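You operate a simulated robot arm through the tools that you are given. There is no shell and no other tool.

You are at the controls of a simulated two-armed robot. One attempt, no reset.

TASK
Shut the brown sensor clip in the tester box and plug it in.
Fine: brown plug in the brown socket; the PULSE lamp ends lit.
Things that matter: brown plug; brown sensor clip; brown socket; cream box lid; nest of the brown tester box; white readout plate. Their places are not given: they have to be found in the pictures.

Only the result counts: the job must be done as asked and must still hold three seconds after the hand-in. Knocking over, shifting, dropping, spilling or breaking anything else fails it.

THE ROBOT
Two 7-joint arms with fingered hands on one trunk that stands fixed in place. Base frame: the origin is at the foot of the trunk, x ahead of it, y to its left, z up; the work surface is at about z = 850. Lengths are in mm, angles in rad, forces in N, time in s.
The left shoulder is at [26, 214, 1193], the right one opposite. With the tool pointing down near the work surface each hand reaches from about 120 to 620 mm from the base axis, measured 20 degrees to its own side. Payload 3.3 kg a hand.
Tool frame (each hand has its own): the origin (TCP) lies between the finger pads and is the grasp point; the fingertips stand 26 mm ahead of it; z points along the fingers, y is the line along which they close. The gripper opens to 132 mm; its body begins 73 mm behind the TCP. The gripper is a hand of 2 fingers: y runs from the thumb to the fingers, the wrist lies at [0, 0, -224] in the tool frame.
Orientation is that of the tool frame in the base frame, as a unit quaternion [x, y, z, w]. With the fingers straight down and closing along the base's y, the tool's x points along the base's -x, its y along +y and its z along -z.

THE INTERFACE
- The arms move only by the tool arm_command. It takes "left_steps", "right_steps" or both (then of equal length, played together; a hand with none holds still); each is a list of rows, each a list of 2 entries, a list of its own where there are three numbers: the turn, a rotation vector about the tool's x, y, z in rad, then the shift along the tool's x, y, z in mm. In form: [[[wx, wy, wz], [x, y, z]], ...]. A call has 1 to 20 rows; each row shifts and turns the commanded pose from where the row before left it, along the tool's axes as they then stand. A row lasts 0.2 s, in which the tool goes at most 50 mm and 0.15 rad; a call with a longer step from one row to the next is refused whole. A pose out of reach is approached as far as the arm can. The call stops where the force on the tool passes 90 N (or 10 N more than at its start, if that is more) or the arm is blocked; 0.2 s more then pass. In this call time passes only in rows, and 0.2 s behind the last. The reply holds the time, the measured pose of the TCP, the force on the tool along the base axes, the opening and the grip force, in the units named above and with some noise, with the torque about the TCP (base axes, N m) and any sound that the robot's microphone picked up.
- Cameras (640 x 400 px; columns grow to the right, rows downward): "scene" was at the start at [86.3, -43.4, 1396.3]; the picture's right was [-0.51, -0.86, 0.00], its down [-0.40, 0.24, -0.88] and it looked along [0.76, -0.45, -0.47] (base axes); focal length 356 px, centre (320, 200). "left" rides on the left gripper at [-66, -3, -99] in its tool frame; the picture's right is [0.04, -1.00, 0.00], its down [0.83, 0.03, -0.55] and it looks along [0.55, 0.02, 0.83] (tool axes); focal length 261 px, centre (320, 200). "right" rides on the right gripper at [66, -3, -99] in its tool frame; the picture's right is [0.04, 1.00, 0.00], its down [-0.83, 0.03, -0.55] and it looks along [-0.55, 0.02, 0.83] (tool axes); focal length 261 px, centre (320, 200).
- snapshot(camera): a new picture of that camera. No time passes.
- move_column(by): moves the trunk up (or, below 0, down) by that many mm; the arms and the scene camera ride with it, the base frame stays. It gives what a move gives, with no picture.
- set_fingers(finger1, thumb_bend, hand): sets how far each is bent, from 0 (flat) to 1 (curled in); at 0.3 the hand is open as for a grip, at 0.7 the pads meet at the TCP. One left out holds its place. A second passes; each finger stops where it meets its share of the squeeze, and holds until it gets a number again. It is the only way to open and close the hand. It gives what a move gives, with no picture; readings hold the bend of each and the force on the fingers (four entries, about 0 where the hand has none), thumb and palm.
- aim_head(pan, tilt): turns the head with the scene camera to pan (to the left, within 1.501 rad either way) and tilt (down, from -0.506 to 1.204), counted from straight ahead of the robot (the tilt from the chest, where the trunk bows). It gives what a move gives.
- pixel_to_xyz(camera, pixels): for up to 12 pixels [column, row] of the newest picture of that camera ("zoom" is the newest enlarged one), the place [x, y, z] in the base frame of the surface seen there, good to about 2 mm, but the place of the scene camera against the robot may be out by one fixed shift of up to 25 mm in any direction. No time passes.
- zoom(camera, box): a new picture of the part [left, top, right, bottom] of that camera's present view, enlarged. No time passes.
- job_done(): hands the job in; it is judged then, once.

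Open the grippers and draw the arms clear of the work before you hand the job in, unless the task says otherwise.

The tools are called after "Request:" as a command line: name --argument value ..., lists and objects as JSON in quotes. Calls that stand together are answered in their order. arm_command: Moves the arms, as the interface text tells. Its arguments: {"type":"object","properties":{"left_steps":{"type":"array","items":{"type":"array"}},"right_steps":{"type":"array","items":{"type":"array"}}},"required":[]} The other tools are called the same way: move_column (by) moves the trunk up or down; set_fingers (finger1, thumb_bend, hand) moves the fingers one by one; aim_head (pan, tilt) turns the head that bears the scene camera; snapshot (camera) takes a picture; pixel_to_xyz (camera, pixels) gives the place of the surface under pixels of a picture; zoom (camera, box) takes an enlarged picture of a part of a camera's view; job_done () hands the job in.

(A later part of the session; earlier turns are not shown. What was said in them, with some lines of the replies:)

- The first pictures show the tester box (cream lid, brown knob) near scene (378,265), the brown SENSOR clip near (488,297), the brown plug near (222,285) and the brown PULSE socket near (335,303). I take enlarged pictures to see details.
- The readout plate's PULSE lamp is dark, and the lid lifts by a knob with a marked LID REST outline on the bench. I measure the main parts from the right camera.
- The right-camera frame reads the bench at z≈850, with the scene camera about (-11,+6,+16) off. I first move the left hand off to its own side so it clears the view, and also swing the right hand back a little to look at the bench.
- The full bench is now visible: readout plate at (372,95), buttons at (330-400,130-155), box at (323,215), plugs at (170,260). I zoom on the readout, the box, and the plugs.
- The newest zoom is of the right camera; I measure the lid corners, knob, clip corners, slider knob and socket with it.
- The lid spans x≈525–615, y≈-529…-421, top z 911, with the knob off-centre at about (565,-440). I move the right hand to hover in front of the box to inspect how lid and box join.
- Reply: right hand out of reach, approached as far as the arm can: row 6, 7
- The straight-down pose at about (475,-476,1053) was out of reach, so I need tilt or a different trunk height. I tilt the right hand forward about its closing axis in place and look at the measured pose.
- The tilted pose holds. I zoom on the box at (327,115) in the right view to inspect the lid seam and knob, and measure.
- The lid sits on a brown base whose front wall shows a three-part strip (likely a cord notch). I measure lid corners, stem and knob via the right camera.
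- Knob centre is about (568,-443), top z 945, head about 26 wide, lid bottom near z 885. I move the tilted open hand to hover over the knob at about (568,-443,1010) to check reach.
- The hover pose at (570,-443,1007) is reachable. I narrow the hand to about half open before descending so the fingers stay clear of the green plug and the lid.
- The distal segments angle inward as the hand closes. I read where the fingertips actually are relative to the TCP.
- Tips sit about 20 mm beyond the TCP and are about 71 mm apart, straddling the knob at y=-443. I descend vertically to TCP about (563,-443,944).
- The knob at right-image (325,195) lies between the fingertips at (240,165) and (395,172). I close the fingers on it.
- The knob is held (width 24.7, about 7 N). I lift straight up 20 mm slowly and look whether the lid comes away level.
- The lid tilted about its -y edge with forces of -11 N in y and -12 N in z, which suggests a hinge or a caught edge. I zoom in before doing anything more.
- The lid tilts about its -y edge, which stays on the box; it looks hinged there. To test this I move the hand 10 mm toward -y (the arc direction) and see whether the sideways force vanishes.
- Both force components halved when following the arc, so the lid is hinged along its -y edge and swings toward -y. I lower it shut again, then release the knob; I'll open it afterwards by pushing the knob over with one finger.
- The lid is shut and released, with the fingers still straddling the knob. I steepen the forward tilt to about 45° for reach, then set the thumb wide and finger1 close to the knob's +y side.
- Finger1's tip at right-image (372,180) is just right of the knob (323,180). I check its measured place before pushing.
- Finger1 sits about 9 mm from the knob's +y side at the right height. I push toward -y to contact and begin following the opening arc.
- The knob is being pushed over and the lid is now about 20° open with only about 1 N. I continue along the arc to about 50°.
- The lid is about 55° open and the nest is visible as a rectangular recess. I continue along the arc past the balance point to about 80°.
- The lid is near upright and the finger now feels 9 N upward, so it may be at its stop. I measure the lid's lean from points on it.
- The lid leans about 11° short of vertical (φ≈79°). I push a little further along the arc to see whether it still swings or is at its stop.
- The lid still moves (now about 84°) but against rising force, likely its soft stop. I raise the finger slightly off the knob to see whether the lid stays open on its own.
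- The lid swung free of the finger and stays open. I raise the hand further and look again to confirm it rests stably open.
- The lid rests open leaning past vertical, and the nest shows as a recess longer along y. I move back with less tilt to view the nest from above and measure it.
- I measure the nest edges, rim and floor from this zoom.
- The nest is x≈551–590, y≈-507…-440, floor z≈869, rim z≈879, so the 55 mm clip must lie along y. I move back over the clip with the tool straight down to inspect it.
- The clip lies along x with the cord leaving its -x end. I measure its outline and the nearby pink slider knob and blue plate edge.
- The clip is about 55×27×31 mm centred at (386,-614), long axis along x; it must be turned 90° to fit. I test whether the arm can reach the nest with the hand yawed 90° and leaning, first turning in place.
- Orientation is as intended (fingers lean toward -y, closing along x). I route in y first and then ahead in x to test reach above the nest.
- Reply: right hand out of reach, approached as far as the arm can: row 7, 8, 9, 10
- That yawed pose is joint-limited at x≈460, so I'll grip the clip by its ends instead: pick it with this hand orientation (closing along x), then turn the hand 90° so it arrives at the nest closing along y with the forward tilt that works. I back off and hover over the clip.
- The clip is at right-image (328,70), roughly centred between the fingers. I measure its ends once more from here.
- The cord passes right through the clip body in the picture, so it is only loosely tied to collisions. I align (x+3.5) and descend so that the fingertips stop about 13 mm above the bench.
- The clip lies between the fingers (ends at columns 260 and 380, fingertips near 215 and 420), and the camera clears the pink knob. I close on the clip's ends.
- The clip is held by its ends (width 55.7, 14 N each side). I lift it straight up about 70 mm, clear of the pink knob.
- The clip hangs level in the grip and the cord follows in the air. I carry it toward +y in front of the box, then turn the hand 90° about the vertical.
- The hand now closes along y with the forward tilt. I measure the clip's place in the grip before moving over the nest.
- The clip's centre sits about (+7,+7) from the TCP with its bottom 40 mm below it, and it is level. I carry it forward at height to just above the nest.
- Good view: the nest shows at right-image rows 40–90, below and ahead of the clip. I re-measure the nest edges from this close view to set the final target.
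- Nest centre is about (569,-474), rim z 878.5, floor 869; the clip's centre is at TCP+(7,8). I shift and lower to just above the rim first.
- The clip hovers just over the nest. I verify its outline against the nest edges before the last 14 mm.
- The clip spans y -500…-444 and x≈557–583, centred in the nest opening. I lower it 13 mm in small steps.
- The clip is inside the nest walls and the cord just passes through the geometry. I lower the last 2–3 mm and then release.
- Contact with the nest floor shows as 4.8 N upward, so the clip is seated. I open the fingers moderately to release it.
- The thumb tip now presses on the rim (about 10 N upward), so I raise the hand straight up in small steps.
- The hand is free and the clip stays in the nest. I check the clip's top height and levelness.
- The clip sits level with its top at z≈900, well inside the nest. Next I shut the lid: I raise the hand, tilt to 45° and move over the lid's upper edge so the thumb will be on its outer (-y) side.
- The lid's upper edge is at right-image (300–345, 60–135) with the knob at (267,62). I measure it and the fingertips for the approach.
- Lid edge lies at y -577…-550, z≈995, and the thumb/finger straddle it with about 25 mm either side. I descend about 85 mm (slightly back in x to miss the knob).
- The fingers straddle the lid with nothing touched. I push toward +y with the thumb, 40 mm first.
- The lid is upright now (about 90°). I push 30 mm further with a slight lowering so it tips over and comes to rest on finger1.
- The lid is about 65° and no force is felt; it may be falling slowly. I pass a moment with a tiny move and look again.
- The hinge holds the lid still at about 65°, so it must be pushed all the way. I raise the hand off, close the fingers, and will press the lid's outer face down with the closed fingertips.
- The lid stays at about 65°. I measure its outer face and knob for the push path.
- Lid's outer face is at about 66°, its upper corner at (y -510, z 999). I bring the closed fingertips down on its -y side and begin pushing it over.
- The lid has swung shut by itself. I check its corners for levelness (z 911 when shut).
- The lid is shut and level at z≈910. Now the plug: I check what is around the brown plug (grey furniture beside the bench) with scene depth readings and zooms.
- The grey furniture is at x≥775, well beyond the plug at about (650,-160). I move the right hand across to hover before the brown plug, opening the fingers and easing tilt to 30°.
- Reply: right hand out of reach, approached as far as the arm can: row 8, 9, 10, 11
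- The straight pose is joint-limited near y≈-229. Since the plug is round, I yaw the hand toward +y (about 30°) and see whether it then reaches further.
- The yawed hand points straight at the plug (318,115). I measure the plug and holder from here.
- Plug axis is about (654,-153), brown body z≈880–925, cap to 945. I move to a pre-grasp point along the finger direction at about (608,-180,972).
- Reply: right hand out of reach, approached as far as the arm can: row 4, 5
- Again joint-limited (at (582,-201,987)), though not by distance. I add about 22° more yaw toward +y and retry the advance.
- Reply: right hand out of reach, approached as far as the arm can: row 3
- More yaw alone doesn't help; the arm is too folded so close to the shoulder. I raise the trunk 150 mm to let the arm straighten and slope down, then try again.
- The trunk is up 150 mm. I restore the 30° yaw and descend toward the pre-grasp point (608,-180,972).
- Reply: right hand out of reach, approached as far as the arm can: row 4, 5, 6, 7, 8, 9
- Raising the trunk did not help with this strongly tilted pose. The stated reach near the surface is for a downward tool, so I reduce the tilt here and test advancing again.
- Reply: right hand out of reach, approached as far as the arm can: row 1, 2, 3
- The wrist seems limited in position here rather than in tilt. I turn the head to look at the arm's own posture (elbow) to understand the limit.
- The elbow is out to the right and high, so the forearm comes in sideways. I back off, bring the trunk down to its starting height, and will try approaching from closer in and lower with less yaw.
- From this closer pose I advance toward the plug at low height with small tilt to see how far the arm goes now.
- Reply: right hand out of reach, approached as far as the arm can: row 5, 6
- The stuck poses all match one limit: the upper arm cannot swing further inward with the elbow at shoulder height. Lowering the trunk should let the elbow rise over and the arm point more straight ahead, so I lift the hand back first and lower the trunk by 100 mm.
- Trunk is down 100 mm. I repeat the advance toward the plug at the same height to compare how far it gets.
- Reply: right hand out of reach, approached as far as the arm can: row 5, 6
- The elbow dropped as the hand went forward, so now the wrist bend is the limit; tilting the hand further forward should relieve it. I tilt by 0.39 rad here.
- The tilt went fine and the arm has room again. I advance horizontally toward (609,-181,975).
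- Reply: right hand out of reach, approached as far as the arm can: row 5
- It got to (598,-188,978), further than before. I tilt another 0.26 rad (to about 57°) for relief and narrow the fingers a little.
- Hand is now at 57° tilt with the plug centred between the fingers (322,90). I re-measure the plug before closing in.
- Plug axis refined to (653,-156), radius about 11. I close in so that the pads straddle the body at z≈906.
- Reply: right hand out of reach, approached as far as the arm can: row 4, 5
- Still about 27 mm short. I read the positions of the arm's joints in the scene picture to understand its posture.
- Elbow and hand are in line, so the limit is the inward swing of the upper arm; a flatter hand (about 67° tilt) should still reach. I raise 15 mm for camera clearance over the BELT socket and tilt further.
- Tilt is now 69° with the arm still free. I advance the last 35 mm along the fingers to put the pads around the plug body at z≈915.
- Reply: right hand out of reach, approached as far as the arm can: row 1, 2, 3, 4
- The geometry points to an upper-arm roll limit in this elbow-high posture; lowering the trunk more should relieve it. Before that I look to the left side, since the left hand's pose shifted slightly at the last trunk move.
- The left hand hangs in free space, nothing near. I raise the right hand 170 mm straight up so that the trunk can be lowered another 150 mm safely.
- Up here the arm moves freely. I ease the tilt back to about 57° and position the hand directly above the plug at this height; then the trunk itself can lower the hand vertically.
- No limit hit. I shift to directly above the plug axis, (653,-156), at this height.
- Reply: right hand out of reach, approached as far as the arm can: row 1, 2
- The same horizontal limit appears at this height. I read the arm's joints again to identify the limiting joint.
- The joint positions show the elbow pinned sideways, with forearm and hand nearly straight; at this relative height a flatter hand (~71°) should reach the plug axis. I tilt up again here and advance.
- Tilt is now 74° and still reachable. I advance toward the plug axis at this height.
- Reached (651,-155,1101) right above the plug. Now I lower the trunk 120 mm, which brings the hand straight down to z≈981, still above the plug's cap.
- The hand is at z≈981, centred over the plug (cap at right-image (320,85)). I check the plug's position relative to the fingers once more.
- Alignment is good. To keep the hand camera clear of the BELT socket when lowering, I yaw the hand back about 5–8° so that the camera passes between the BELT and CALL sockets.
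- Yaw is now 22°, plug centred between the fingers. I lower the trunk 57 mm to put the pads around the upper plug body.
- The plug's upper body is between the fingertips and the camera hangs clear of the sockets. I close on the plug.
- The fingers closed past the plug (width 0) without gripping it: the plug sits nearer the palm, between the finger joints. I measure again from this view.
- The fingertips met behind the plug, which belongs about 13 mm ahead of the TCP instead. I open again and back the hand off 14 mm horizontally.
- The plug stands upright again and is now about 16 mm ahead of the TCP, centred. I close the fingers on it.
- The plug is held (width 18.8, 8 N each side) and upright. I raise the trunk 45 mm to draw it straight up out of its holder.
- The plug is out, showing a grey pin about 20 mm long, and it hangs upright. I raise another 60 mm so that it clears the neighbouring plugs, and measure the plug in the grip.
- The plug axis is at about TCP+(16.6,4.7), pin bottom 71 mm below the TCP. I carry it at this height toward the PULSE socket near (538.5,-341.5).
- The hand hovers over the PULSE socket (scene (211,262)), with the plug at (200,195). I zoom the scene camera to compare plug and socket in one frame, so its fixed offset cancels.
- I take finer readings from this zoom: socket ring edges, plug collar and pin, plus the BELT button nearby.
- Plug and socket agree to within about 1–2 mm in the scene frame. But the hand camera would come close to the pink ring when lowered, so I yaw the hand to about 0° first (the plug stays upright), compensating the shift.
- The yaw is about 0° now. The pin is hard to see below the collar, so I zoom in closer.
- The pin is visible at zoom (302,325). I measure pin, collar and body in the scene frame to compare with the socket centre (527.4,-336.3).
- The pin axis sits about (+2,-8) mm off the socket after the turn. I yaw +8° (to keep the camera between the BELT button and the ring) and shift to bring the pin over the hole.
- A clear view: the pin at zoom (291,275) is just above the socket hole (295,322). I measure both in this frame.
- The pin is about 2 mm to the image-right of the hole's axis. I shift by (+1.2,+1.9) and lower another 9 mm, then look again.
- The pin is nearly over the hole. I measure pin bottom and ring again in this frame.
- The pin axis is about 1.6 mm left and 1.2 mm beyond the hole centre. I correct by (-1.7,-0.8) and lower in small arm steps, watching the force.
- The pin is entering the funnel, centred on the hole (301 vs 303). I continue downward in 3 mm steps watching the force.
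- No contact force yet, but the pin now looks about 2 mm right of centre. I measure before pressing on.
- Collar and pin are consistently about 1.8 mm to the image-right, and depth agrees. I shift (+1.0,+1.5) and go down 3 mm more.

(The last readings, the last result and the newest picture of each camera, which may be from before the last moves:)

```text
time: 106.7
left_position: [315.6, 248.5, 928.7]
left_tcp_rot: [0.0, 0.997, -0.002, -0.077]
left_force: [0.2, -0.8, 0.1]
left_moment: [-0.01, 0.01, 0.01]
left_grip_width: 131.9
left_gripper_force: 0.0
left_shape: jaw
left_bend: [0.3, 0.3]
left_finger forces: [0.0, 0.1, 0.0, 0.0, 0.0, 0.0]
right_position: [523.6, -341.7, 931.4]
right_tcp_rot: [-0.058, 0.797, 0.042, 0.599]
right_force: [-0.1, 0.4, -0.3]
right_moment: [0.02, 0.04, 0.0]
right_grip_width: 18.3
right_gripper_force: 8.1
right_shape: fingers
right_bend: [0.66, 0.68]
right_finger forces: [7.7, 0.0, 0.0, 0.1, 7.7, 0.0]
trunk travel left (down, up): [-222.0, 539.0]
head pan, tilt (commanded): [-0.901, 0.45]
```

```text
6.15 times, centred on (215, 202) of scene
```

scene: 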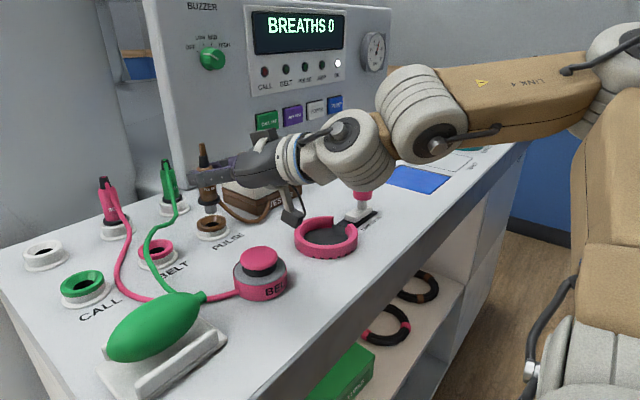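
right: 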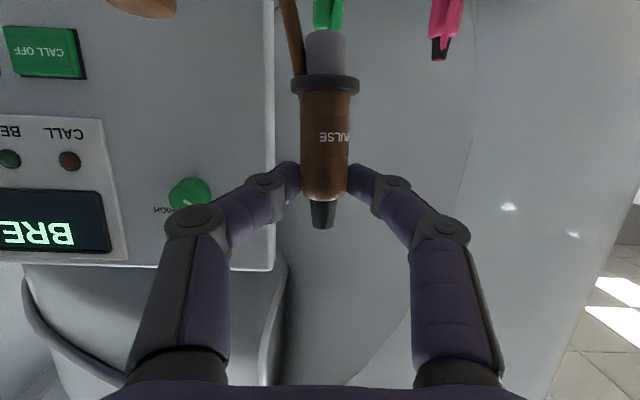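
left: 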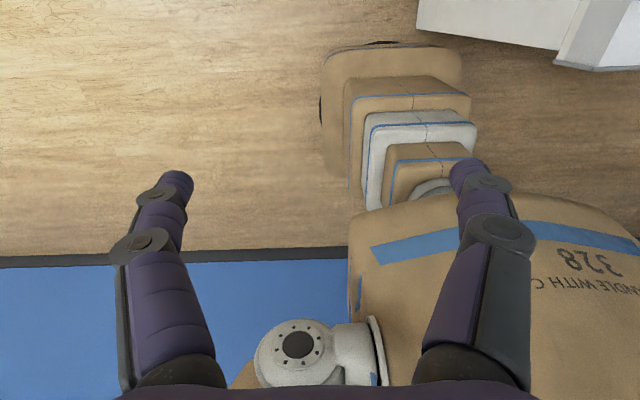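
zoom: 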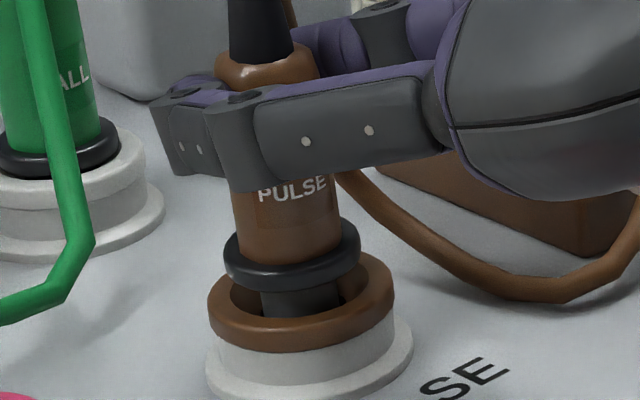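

Now pin and collar are centred on the ring. I continue down in 2–3 mm steps.

Request:
arm_command --right_steps '[[[0, 0, 0], [1.92, 0, 0.55]], [[0, 0, 0], [1.92, 0, 0.55]]]'

Request:
zoom --camera "scene" --box '[190, 170, 240, 235]'

```text
time: 107.3
left_position: [314.8, 247.3, 927.8]
left_tcp_rot: [0.0, 0.997, -0.001, -0.076]
left_force: [-0.1, 0.2, -0.2]
left_moment: [0.0, 0.0, -0.02]
left_grip_width: 131.9
left_gripper_force: 0.1
left_shape: jaw
left_bend: [0.3, 0.3]
left_finger forces: [0.0, 0.0, 0.1, 0.0, 0.0, 0.0]
right_position: [522.0, -340.6, 926.2]
right_tcp_rot: [-0.057, 0.797, 0.041, 0.6]
right_force: [-0.3, 0.2, -0.4]
right_moment: [-0.01, 0.03, 0.01]
right_grip_width: 18.5
right_gripper_force: 7.1
right_shape: fingers
right_bend: [0.66, 0.68]
right_finger forces: [7.7, 0.0, 0.1, 0.0, 7.8, 0.0]
trunk travel left (down, up): [-222.0, 539.0]
head pan, tilt (commanded): [-0.901, 0.45]
```

```text
6.15 times, centred on (215, 202) of scene
```

zoom: 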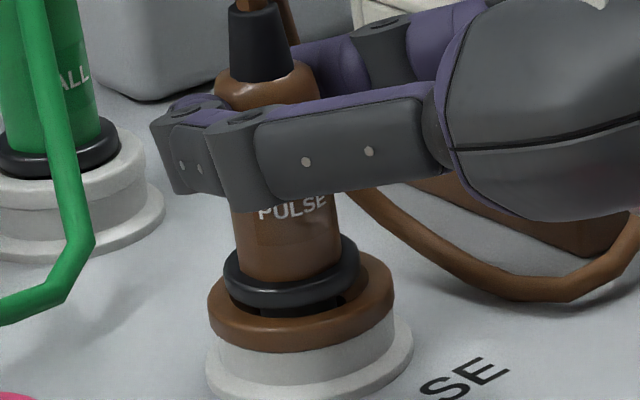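

The pin is going in without force; the collar is a few mm above the ring. I continue down gently.

Request:
arm_command --right_steps '[[[0, 0, 0], [1.92, 0, 0.55]], [[0, 0, 0], [1.92, 0, 0.55]]]'

Request:
zoom --camera "scene" --box '[190, 170, 240, 235]'

```text
time: 107.9
left_position: [315.5, 248.3, 929.6]
left_tcp_rot: [0.0, 0.997, 0.0, -0.076]
left_force: [0.5, 0.6, 0.5]
left_moment: [-0.02, -0.02, 0.02]
left_grip_width: 132.1
left_gripper_force: 0.0
left_shape: jaw
left_bend: [0.3, 0.3]
left_finger forces: [0.1, 0.1, 0.0, 0.0, 0.0, 0.0]
right_position: [521.4, -341.8, 923.1]
right_tcp_rot: [-0.057, 0.796, 0.041, 0.601]
right_force: [0.6, -0.7, 4.0]
right_moment: [0.02, -0.05, -0.03]
right_grip_width: 18.3
right_gripper_force: 7.4
right_shape: fingers
right_bend: [0.66, 0.68]
right_finger forces: [7.6, 0.0, 0.1, 0.1, 8.3, 0.0]
trunk travel left (down, up): [-222.0, 539.0]
head pan, tilt (commanded): [-0.901, 0.45]
```

```text
6.15 times, centred on (215, 202) of scene
```

zoom: 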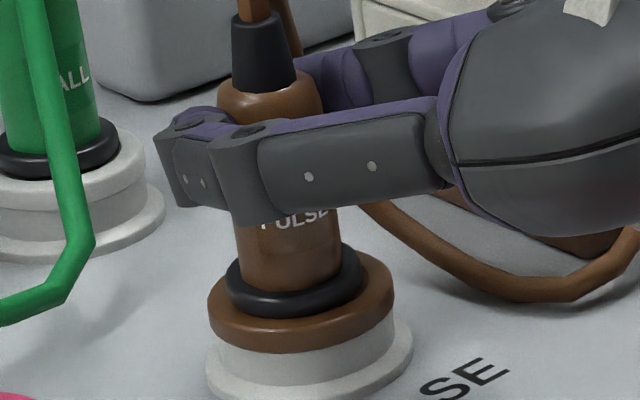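

There is 4 N of contact and the collar sits in the socket's mouth. I check the PULSE lamp on the readout plate.

Request:
zoom --camera "scene" --box '[240, 0, 390, 120]'

Request:
zoom --camera "scene" --box '[195, 190, 235, 240]'

```text
3.33 times, centred on (315, 60) of scene
```

zoom: 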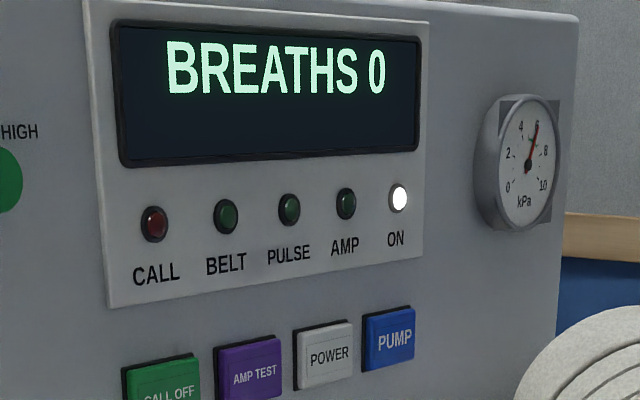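

```text
8.00 times, centred on (215, 215) of scene
```

zoom: 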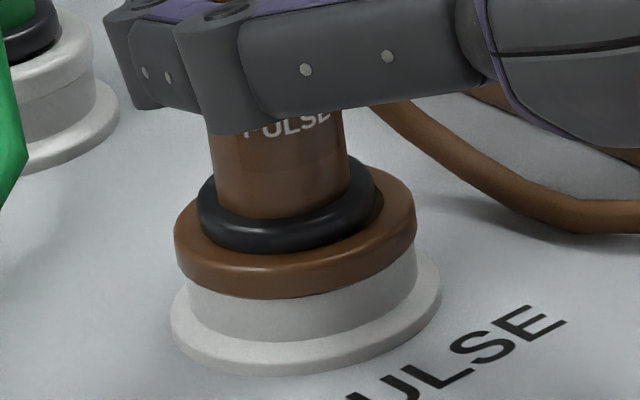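

The PULSE lamp is still dark; the plug needs to seat further, and its collar looks about 1.5 mm to the left of the ring. I shift slightly right and press down a little more.

Request:
arm_command --right_steps '[[[0, 0, 0], [0.2, -0.9, -0.8]], [[0, 0, 0], [1.92, 0, 0.55]], [[0, 0, 0], [1.92, 0, 0.55]]]'

Request:
zoom --camera "scene" --box '[195, 190, 235, 240]'

Request:
zoom --camera "scene" --box '[240, 0, 390, 120]'

```text
time: 108.7
left_position: [315.7, 248.1, 928.0]
left_tcp_rot: [-0.001, 0.997, -0.002, -0.078]
left_force: [0.3, 0.0, -0.1]
left_moment: [0.01, 0.02, 0.01]
left_grip_width: 132.0
left_gripper_force: 0.1
left_shape: jaw
left_bend: [0.3, 0.3]
left_finger forces: [0.0, 0.0, 0.0, 0.0, 0.0, 0.0]
right_position: [520.2, -342.5, 917.9]
right_tcp_rot: [-0.059, 0.798, 0.042, 0.599]
right_force: [-1.9, -1.1, 6.2]
right_moment: [0.08, -0.2, 0.01]
right_grip_width: 17.9
right_gripper_force: 7.5
right_shape: fingers
right_bend: [0.67, 0.68]
right_finger forces: [7.5, 0.0, 0.0, 0.1, 8.1, 0.0]
trunk travel left (down, up): [-222.0, 539.0]
head pan, tilt (commanded): [-0.901, 0.45]
```

```text
8.00 times, centred on (215, 215) of scene
```

zoom: 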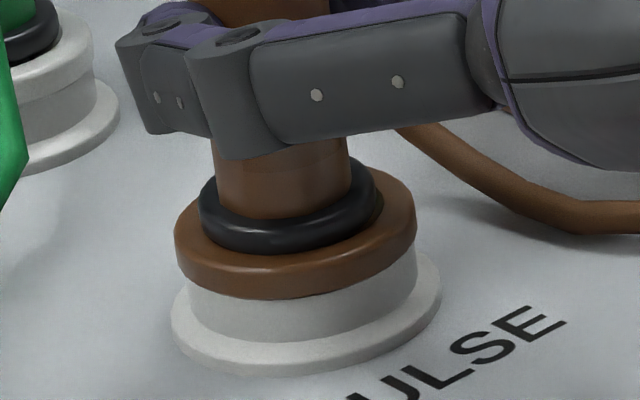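

```text
3.33 times, centred on (315, 60) of scene
```

zoom: 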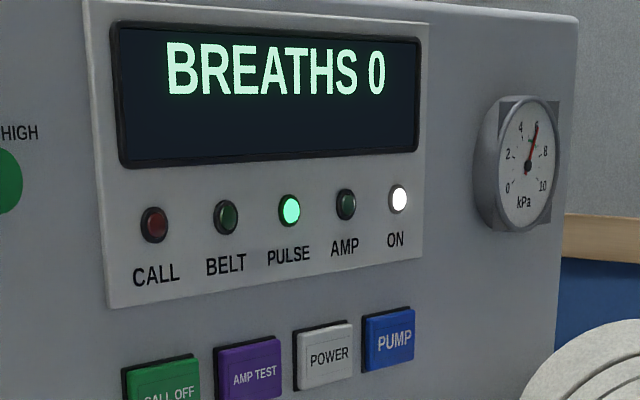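

The PULSE lamp is now lit. The plug is seated (about 6 N reaction), so I open the fingers to release it.

Request:
set_fingers --hand "right" --finger1 0.53 --thumb_bend 0.53

Request:
zoom --camera "scene" --box '[240, 0, 390, 120]'

Request:
zoom --camera "scene" --box '[170, 150, 270, 250]'

Request:
snapshot --camera "right"

```text
time: 109.7
left_position: [316.0, 247.4, 929.6]
left_tcp_rot: [0.0, 0.997, -0.001, -0.076]
left_force: [1.2, 0.4, 0.0]
left_moment: [0.03, 0.01, 0.0]
left_grip_width: 131.8
left_gripper_force: 0.1
left_shape: jaw
left_bend: [0.3, 0.3]
left_finger forces: [0.1, 0.1, 0.0, 0.1, 0.0, 0.0]
right_position: [520.3, -342.7, 918.8]
right_tcp_rot: [-0.058, 0.797, 0.041, 0.599]
right_force: [1.0, -0.4, 0.3]
right_moment: [-0.02, 0.01, 0.0]
right_grip_width: 55.7
right_gripper_force: 0.1
right_shape: fingers
right_bend: [0.53, 0.53]
right_finger forces: [0.1, 0.1, 0.1, 0.1, 0.1, 0.0]
trunk travel left (down, up): [-222.0, 539.0]
head pan, tilt (commanded): [-0.901, 0.45]
```

```text
3.33 times, centred on (315, 60) of scene
```

zoom: 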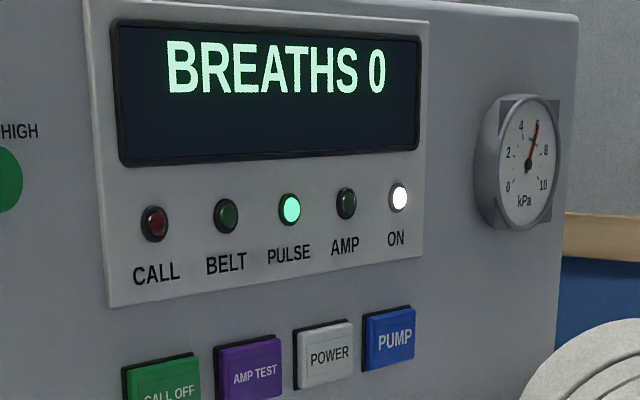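

```text
4.00 times, centred on (220, 200) of scene
```

zoom: 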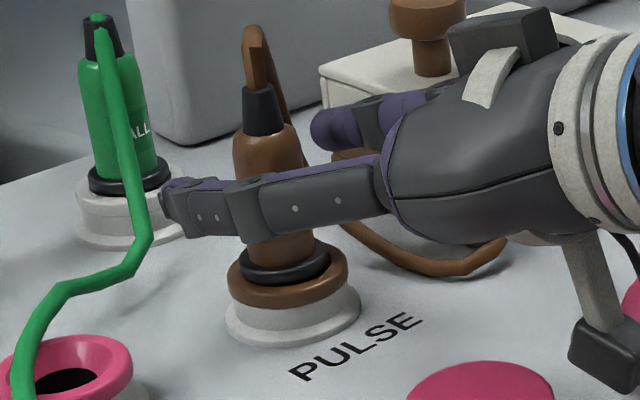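

```text
taken
```

right: 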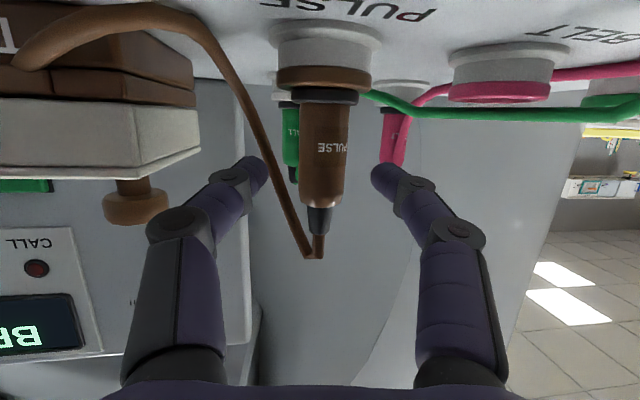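

The lamp stays lit after release and the plug stands centred between the open fingers. I raise the trunk 150 mm to lift the hand straight up off the plug.

Request:
move_column --by 150

Request:
snapshot --camera "scene"

Request:
snapshot --camera "right"

```text
time: 111.5
left_position: [315.3, 248.9, 1077.9]
left_tcp_rot: [0.0, 0.997, -0.001, -0.078]
left_force: [-0.2, -0.3, -0.3]
left_moment: [-0.03, 0.0, -0.03]
left_grip_width: 131.9
left_gripper_force: 0.1
left_shape: jaw
left_bend: [0.3, 0.3]
left_finger forces: [0.0, 0.0, 0.0, 0.1, 0.1, 0.1]
right_position: [520.3, -342.4, 1068.0]
right_tcp_rot: [-0.058, 0.797, 0.041, 0.6]
right_force: [-0.3, 0.5, 0.8]
right_moment: [0.01, -0.03, 0.02]
right_grip_width: 55.6
right_gripper_force: 0.1
right_shape: fingers
right_bend: [0.53, 0.53]
right_finger forces: [0.0, 0.0, 0.0, 0.0, 0.0, 0.0]
trunk travel left (down, up): [-372.0, 389.0]
head pan, tilt (commanded): [-0.901, 0.45]
```

```text
taken
```

scene: 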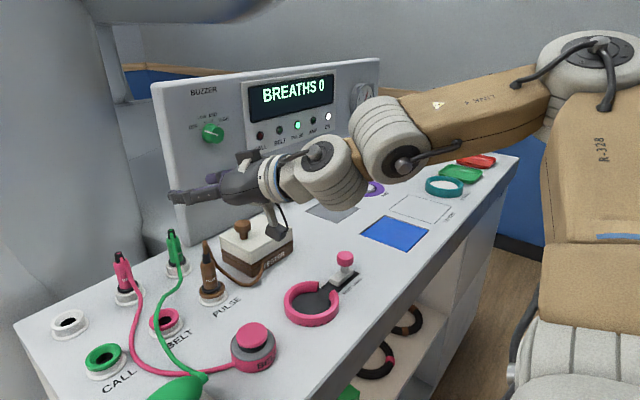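

```text
taken
```

right: 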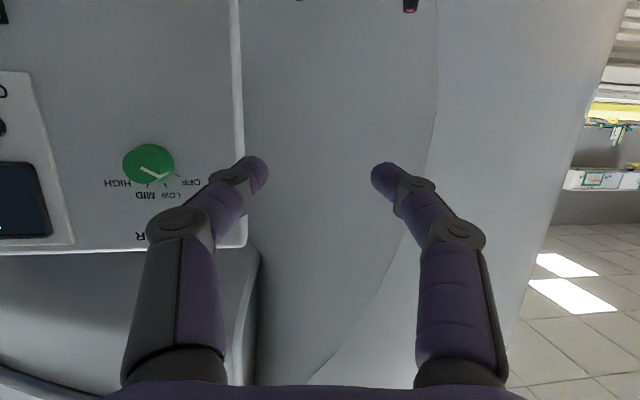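

The plug stands in the socket, lamp lit, lid shut. I now draw the right arm back toward the robot, away from the work.

Request:
arm_command --right_steps '[[[0, 0, 0], [-4, 4.7, -34]], [[0, 0, 0], [-4, 4.7, -34]], [[0, 0, 0], [-4, 4.7, -34]], [[0, 0.13, 0], [0, 0, 0]], [[0, 0.13, 0], [0, 0, 0]], [[0, 0.13, 0], [0, 0, 0]], [[0, 0.13, 0], [0, 0, 0]]]'

Request:
snapshot --camera "scene"

```text
time: 113.0
left_position: [315.8, 248.1, 1078.2]
left_tcp_rot: [0.001, 0.997, -0.002, -0.077]
left_force: [-0.1, 0.0, -0.4]
left_moment: [0.02, 0.01, 0.03]
left_grip_width: 131.9
left_gripper_force: 0.0
left_shape: jaw
left_bend: [0.3, 0.3]
left_finger forces: [0.0, 0.0, 0.0, 0.0, 0.0, 0.0]
right_position: [447.7, -342.8, 1100.0]
right_tcp_rot: [-0.066, 0.925, 0.025, 0.374]
right_force: [-0.8, -0.8, 0.2]
right_moment: [-0.01, -0.01, -0.01]
right_grip_width: 56.1
right_gripper_force: 0.0
right_shape: fingers
right_bend: [0.53, 0.53]
right_finger forces: [0.1, 0.0, 0.0, 0.0, 0.0, 0.1]
right hand out of reach, approached as far as the arm can: row 3
trunk travel left (down, up): [-372.0, 389.0]
head pan, tilt (commanded): [-0.901, 0.45]
```

```text
taken
```

scene: 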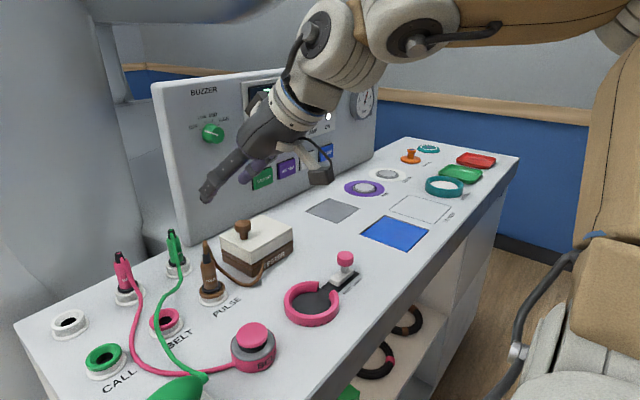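

I continue drawing back and straighten the hand downward, then open it fully.

Request:
arm_command --right_steps '[[[0, 0, 0], [14.3, 4.2, -27.9]], [[0, 0, 0], [14.3, 4.2, -27.9]], [[0, 0, 0], [14.3, 4.2, -27.9]], [[0, 0, 0], [14.3, 4.2, -27.9]], [[0, 0.13, 0], [0, 0, 0]], [[0, 0.13, 0], [0, 0, 0]], [[0, 0.13, 0], [0, 0, 0]]]'

Request:
set_fingers --hand "right" --finger1 0.3 --thumb_bend 0.3

Request:
aim_head --pan -0.7 --tilt 0.5

Request:
snapshot --camera "scene"

Request:
snapshot --camera "right"

```text
time: 114.7
left_position: [316.5, 246.9, 1078.5]
left_tcp_rot: [-0.001, 0.997, -0.001, -0.078]
left_force: [-0.3, -0.1, -0.2]
left_moment: [-0.03, 0.01, 0.02]
left_grip_width: 131.6
left_gripper_force: 0.1
left_shape: jaw
left_bend: [0.3, 0.3]
left_finger forces: [0.0, 0.0, 0.0, 0.1, 0.0, 0.1]
right_position: [327.1, -341.7, 1140.8]
right_tcp_rot: [-0.07, 0.98, 0.012, 0.187]
right_force: [0.7, 0.7, -0.6]
right_moment: [0.01, -0.02, 0.0]
right_grip_width: 55.5
right_gripper_force: 0.0
right_shape: fingers
right_bend: [0.53, 0.53]
right_finger forces: [0.0, 0.0, 0.0, 0.0, 0.0, 0.0]
trunk travel left (down, up): [-372.0, 389.0]
head pan, tilt (commanded): [-0.901, 0.45]
```

```text
time: 115.7
left_position: [315.4, 248.6, 1078.4]
left_tcp_rot: [0.0, 0.997, 0.0, -0.076]
left_force: [-0.3, 1.1, -0.4]
left_moment: [0.0, -0.01, -0.03]
left_grip_width: 131.9
left_gripper_force: 0.1
left_shape: jaw
left_bend: [0.3, 0.3]
left_finger forces: [0.1, 0.0, 0.1, 0.0, 0.0, 0.1]
right_position: [325.9, -342.4, 1140.1]
right_tcp_rot: [-0.07, 0.979, 0.012, 0.189]
right_force: [0.9, -0.3, 0.3]
right_moment: [0.02, -0.03, 0.0]
right_grip_width: 132.8
right_gripper_force: 0.1
right_shape: fingers
right_bend: [0.3, 0.3]
right_finger forces: [0.1, 0.0, 0.0, 0.0, 0.1, 0.1]
trunk travel left (down, up): [-372.0, 389.0]
head pan, tilt (commanded): [-0.901, 0.45]
```

```text
time: 116.4
left_position: [315.3, 247.7, 1078.4]
left_tcp_rot: [-0.001, 0.997, 0.0, -0.076]
left_force: [-0.5, -0.9, 0.4]
left_moment: [0.02, -0.02, 0.01]
left_grip_width: 131.9
left_gripper_force: 0.1
left_shape: jaw
left_bend: [0.3, 0.3]
left_finger forces: [0.0, 0.0, 0.1, 0.1, 0.0, 0.0]
right_position: [326.6, -342.0, 1140.0]
right_tcp_rot: [-0.07, 0.979, 0.012, 0.189]
right_force: [0.3, 0.2, -0.3]
right_moment: [0.0, 0.02, 0.02]
right_grip_width: 132.8
right_gripper_force: 0.2
right_shape: fingers
right_bend: [0.3, 0.3]
right_finger forces: [0.1, 0.1, 0.0, 0.0, 0.1, 0.0]
trunk travel left (down, up): [-372.0, 389.0]
head pan, tilt (commanded): [-0.7, 0.499]
```

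```text
taken
```

scene: 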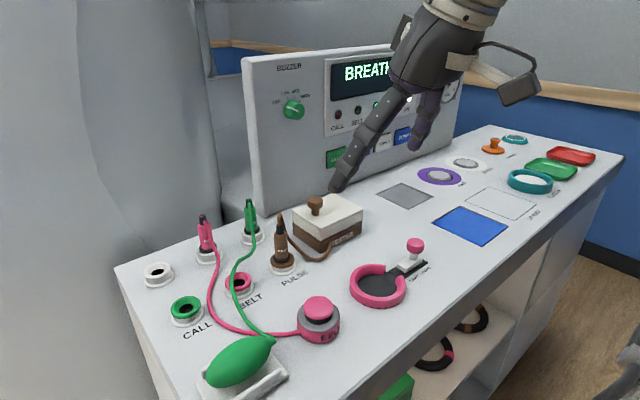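

```text
taken
```

right: 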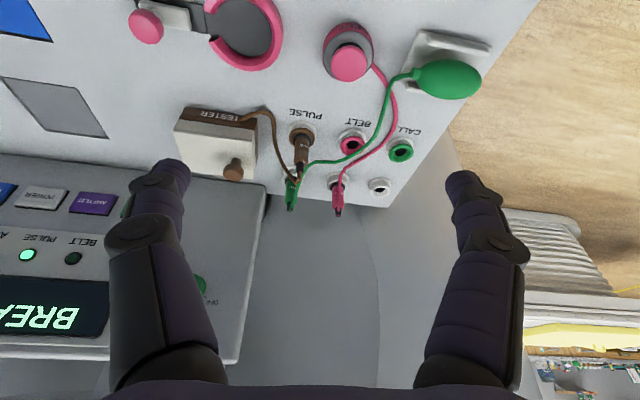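

Arms are clear, both hands open, and the PULSE lamp glows (right image (28,254)). I do a last zoomed check of the lamp, lid, plug and neighbours.

Request:
zoom --camera "scene" --box '[120, 180, 380, 350]'

Request:
zoom --camera "scene" --box '[250, 40, 470, 180]'

Request:
pixel_to_xyz --camera "right" --pixels '[[182, 128], [245, 155], [215, 165], [190, 168], [232, 168], [302, 140], [300, 160]]'

```text
2.35 times, centred on (250, 265) of scene
```

zoom: 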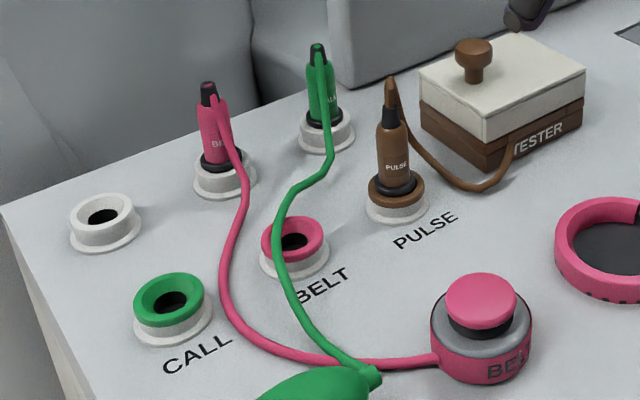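

```text
2.86 times, centred on (360, 110) of scene
```

zoom: 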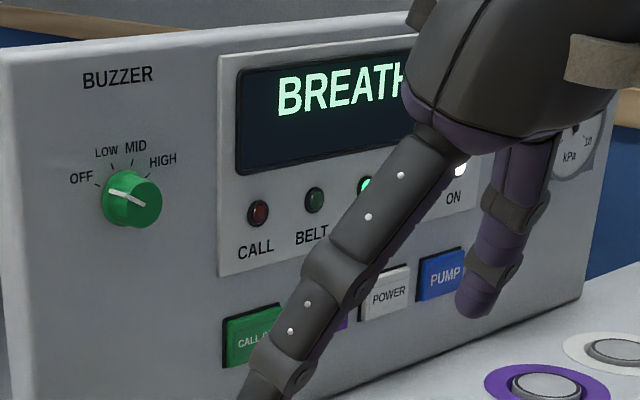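

```text
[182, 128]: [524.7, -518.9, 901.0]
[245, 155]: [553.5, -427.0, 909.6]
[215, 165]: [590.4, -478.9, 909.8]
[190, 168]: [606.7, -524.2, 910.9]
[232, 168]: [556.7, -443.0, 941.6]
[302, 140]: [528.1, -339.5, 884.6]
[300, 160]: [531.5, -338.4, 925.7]
```

The clip is shut in the box (lid level at z≈910), the brown plug stands in the PULSE socket, the PULSE lamp is lit, the neighbours are untouched, and both hands are open and clear. I hand the job in.

Request:
job_done

```text
The job is handed in.
```

The job is handed in. The brown sensor clip is in the tester box with the lid shut, and the brown plug is in the brown socket. The PULSE lamp lit when the plug seated and was still lit at the last check before hand-in.

- **Lid:** it is hinged along the right side of the box. It measured level all round at the shut height, within a millimetre or two.
- **Clip:** it sat level in the nest, turned 90 degrees from how it lay on the bench. Its cord leaves on the hinge side, and the lid closed over it without trouble.
- **Plug:** it stood upright in the socket, and the lamp stayed on after I let go.
- **Surroundings:** in the last pictures the pink and green plugs, the sockets, the pink slider and the other fittings on the bench looked where they had been.

Both hands are open and clear of the bench. I did not bring the trunk back to its starting height; it was left about 100 mm lower.
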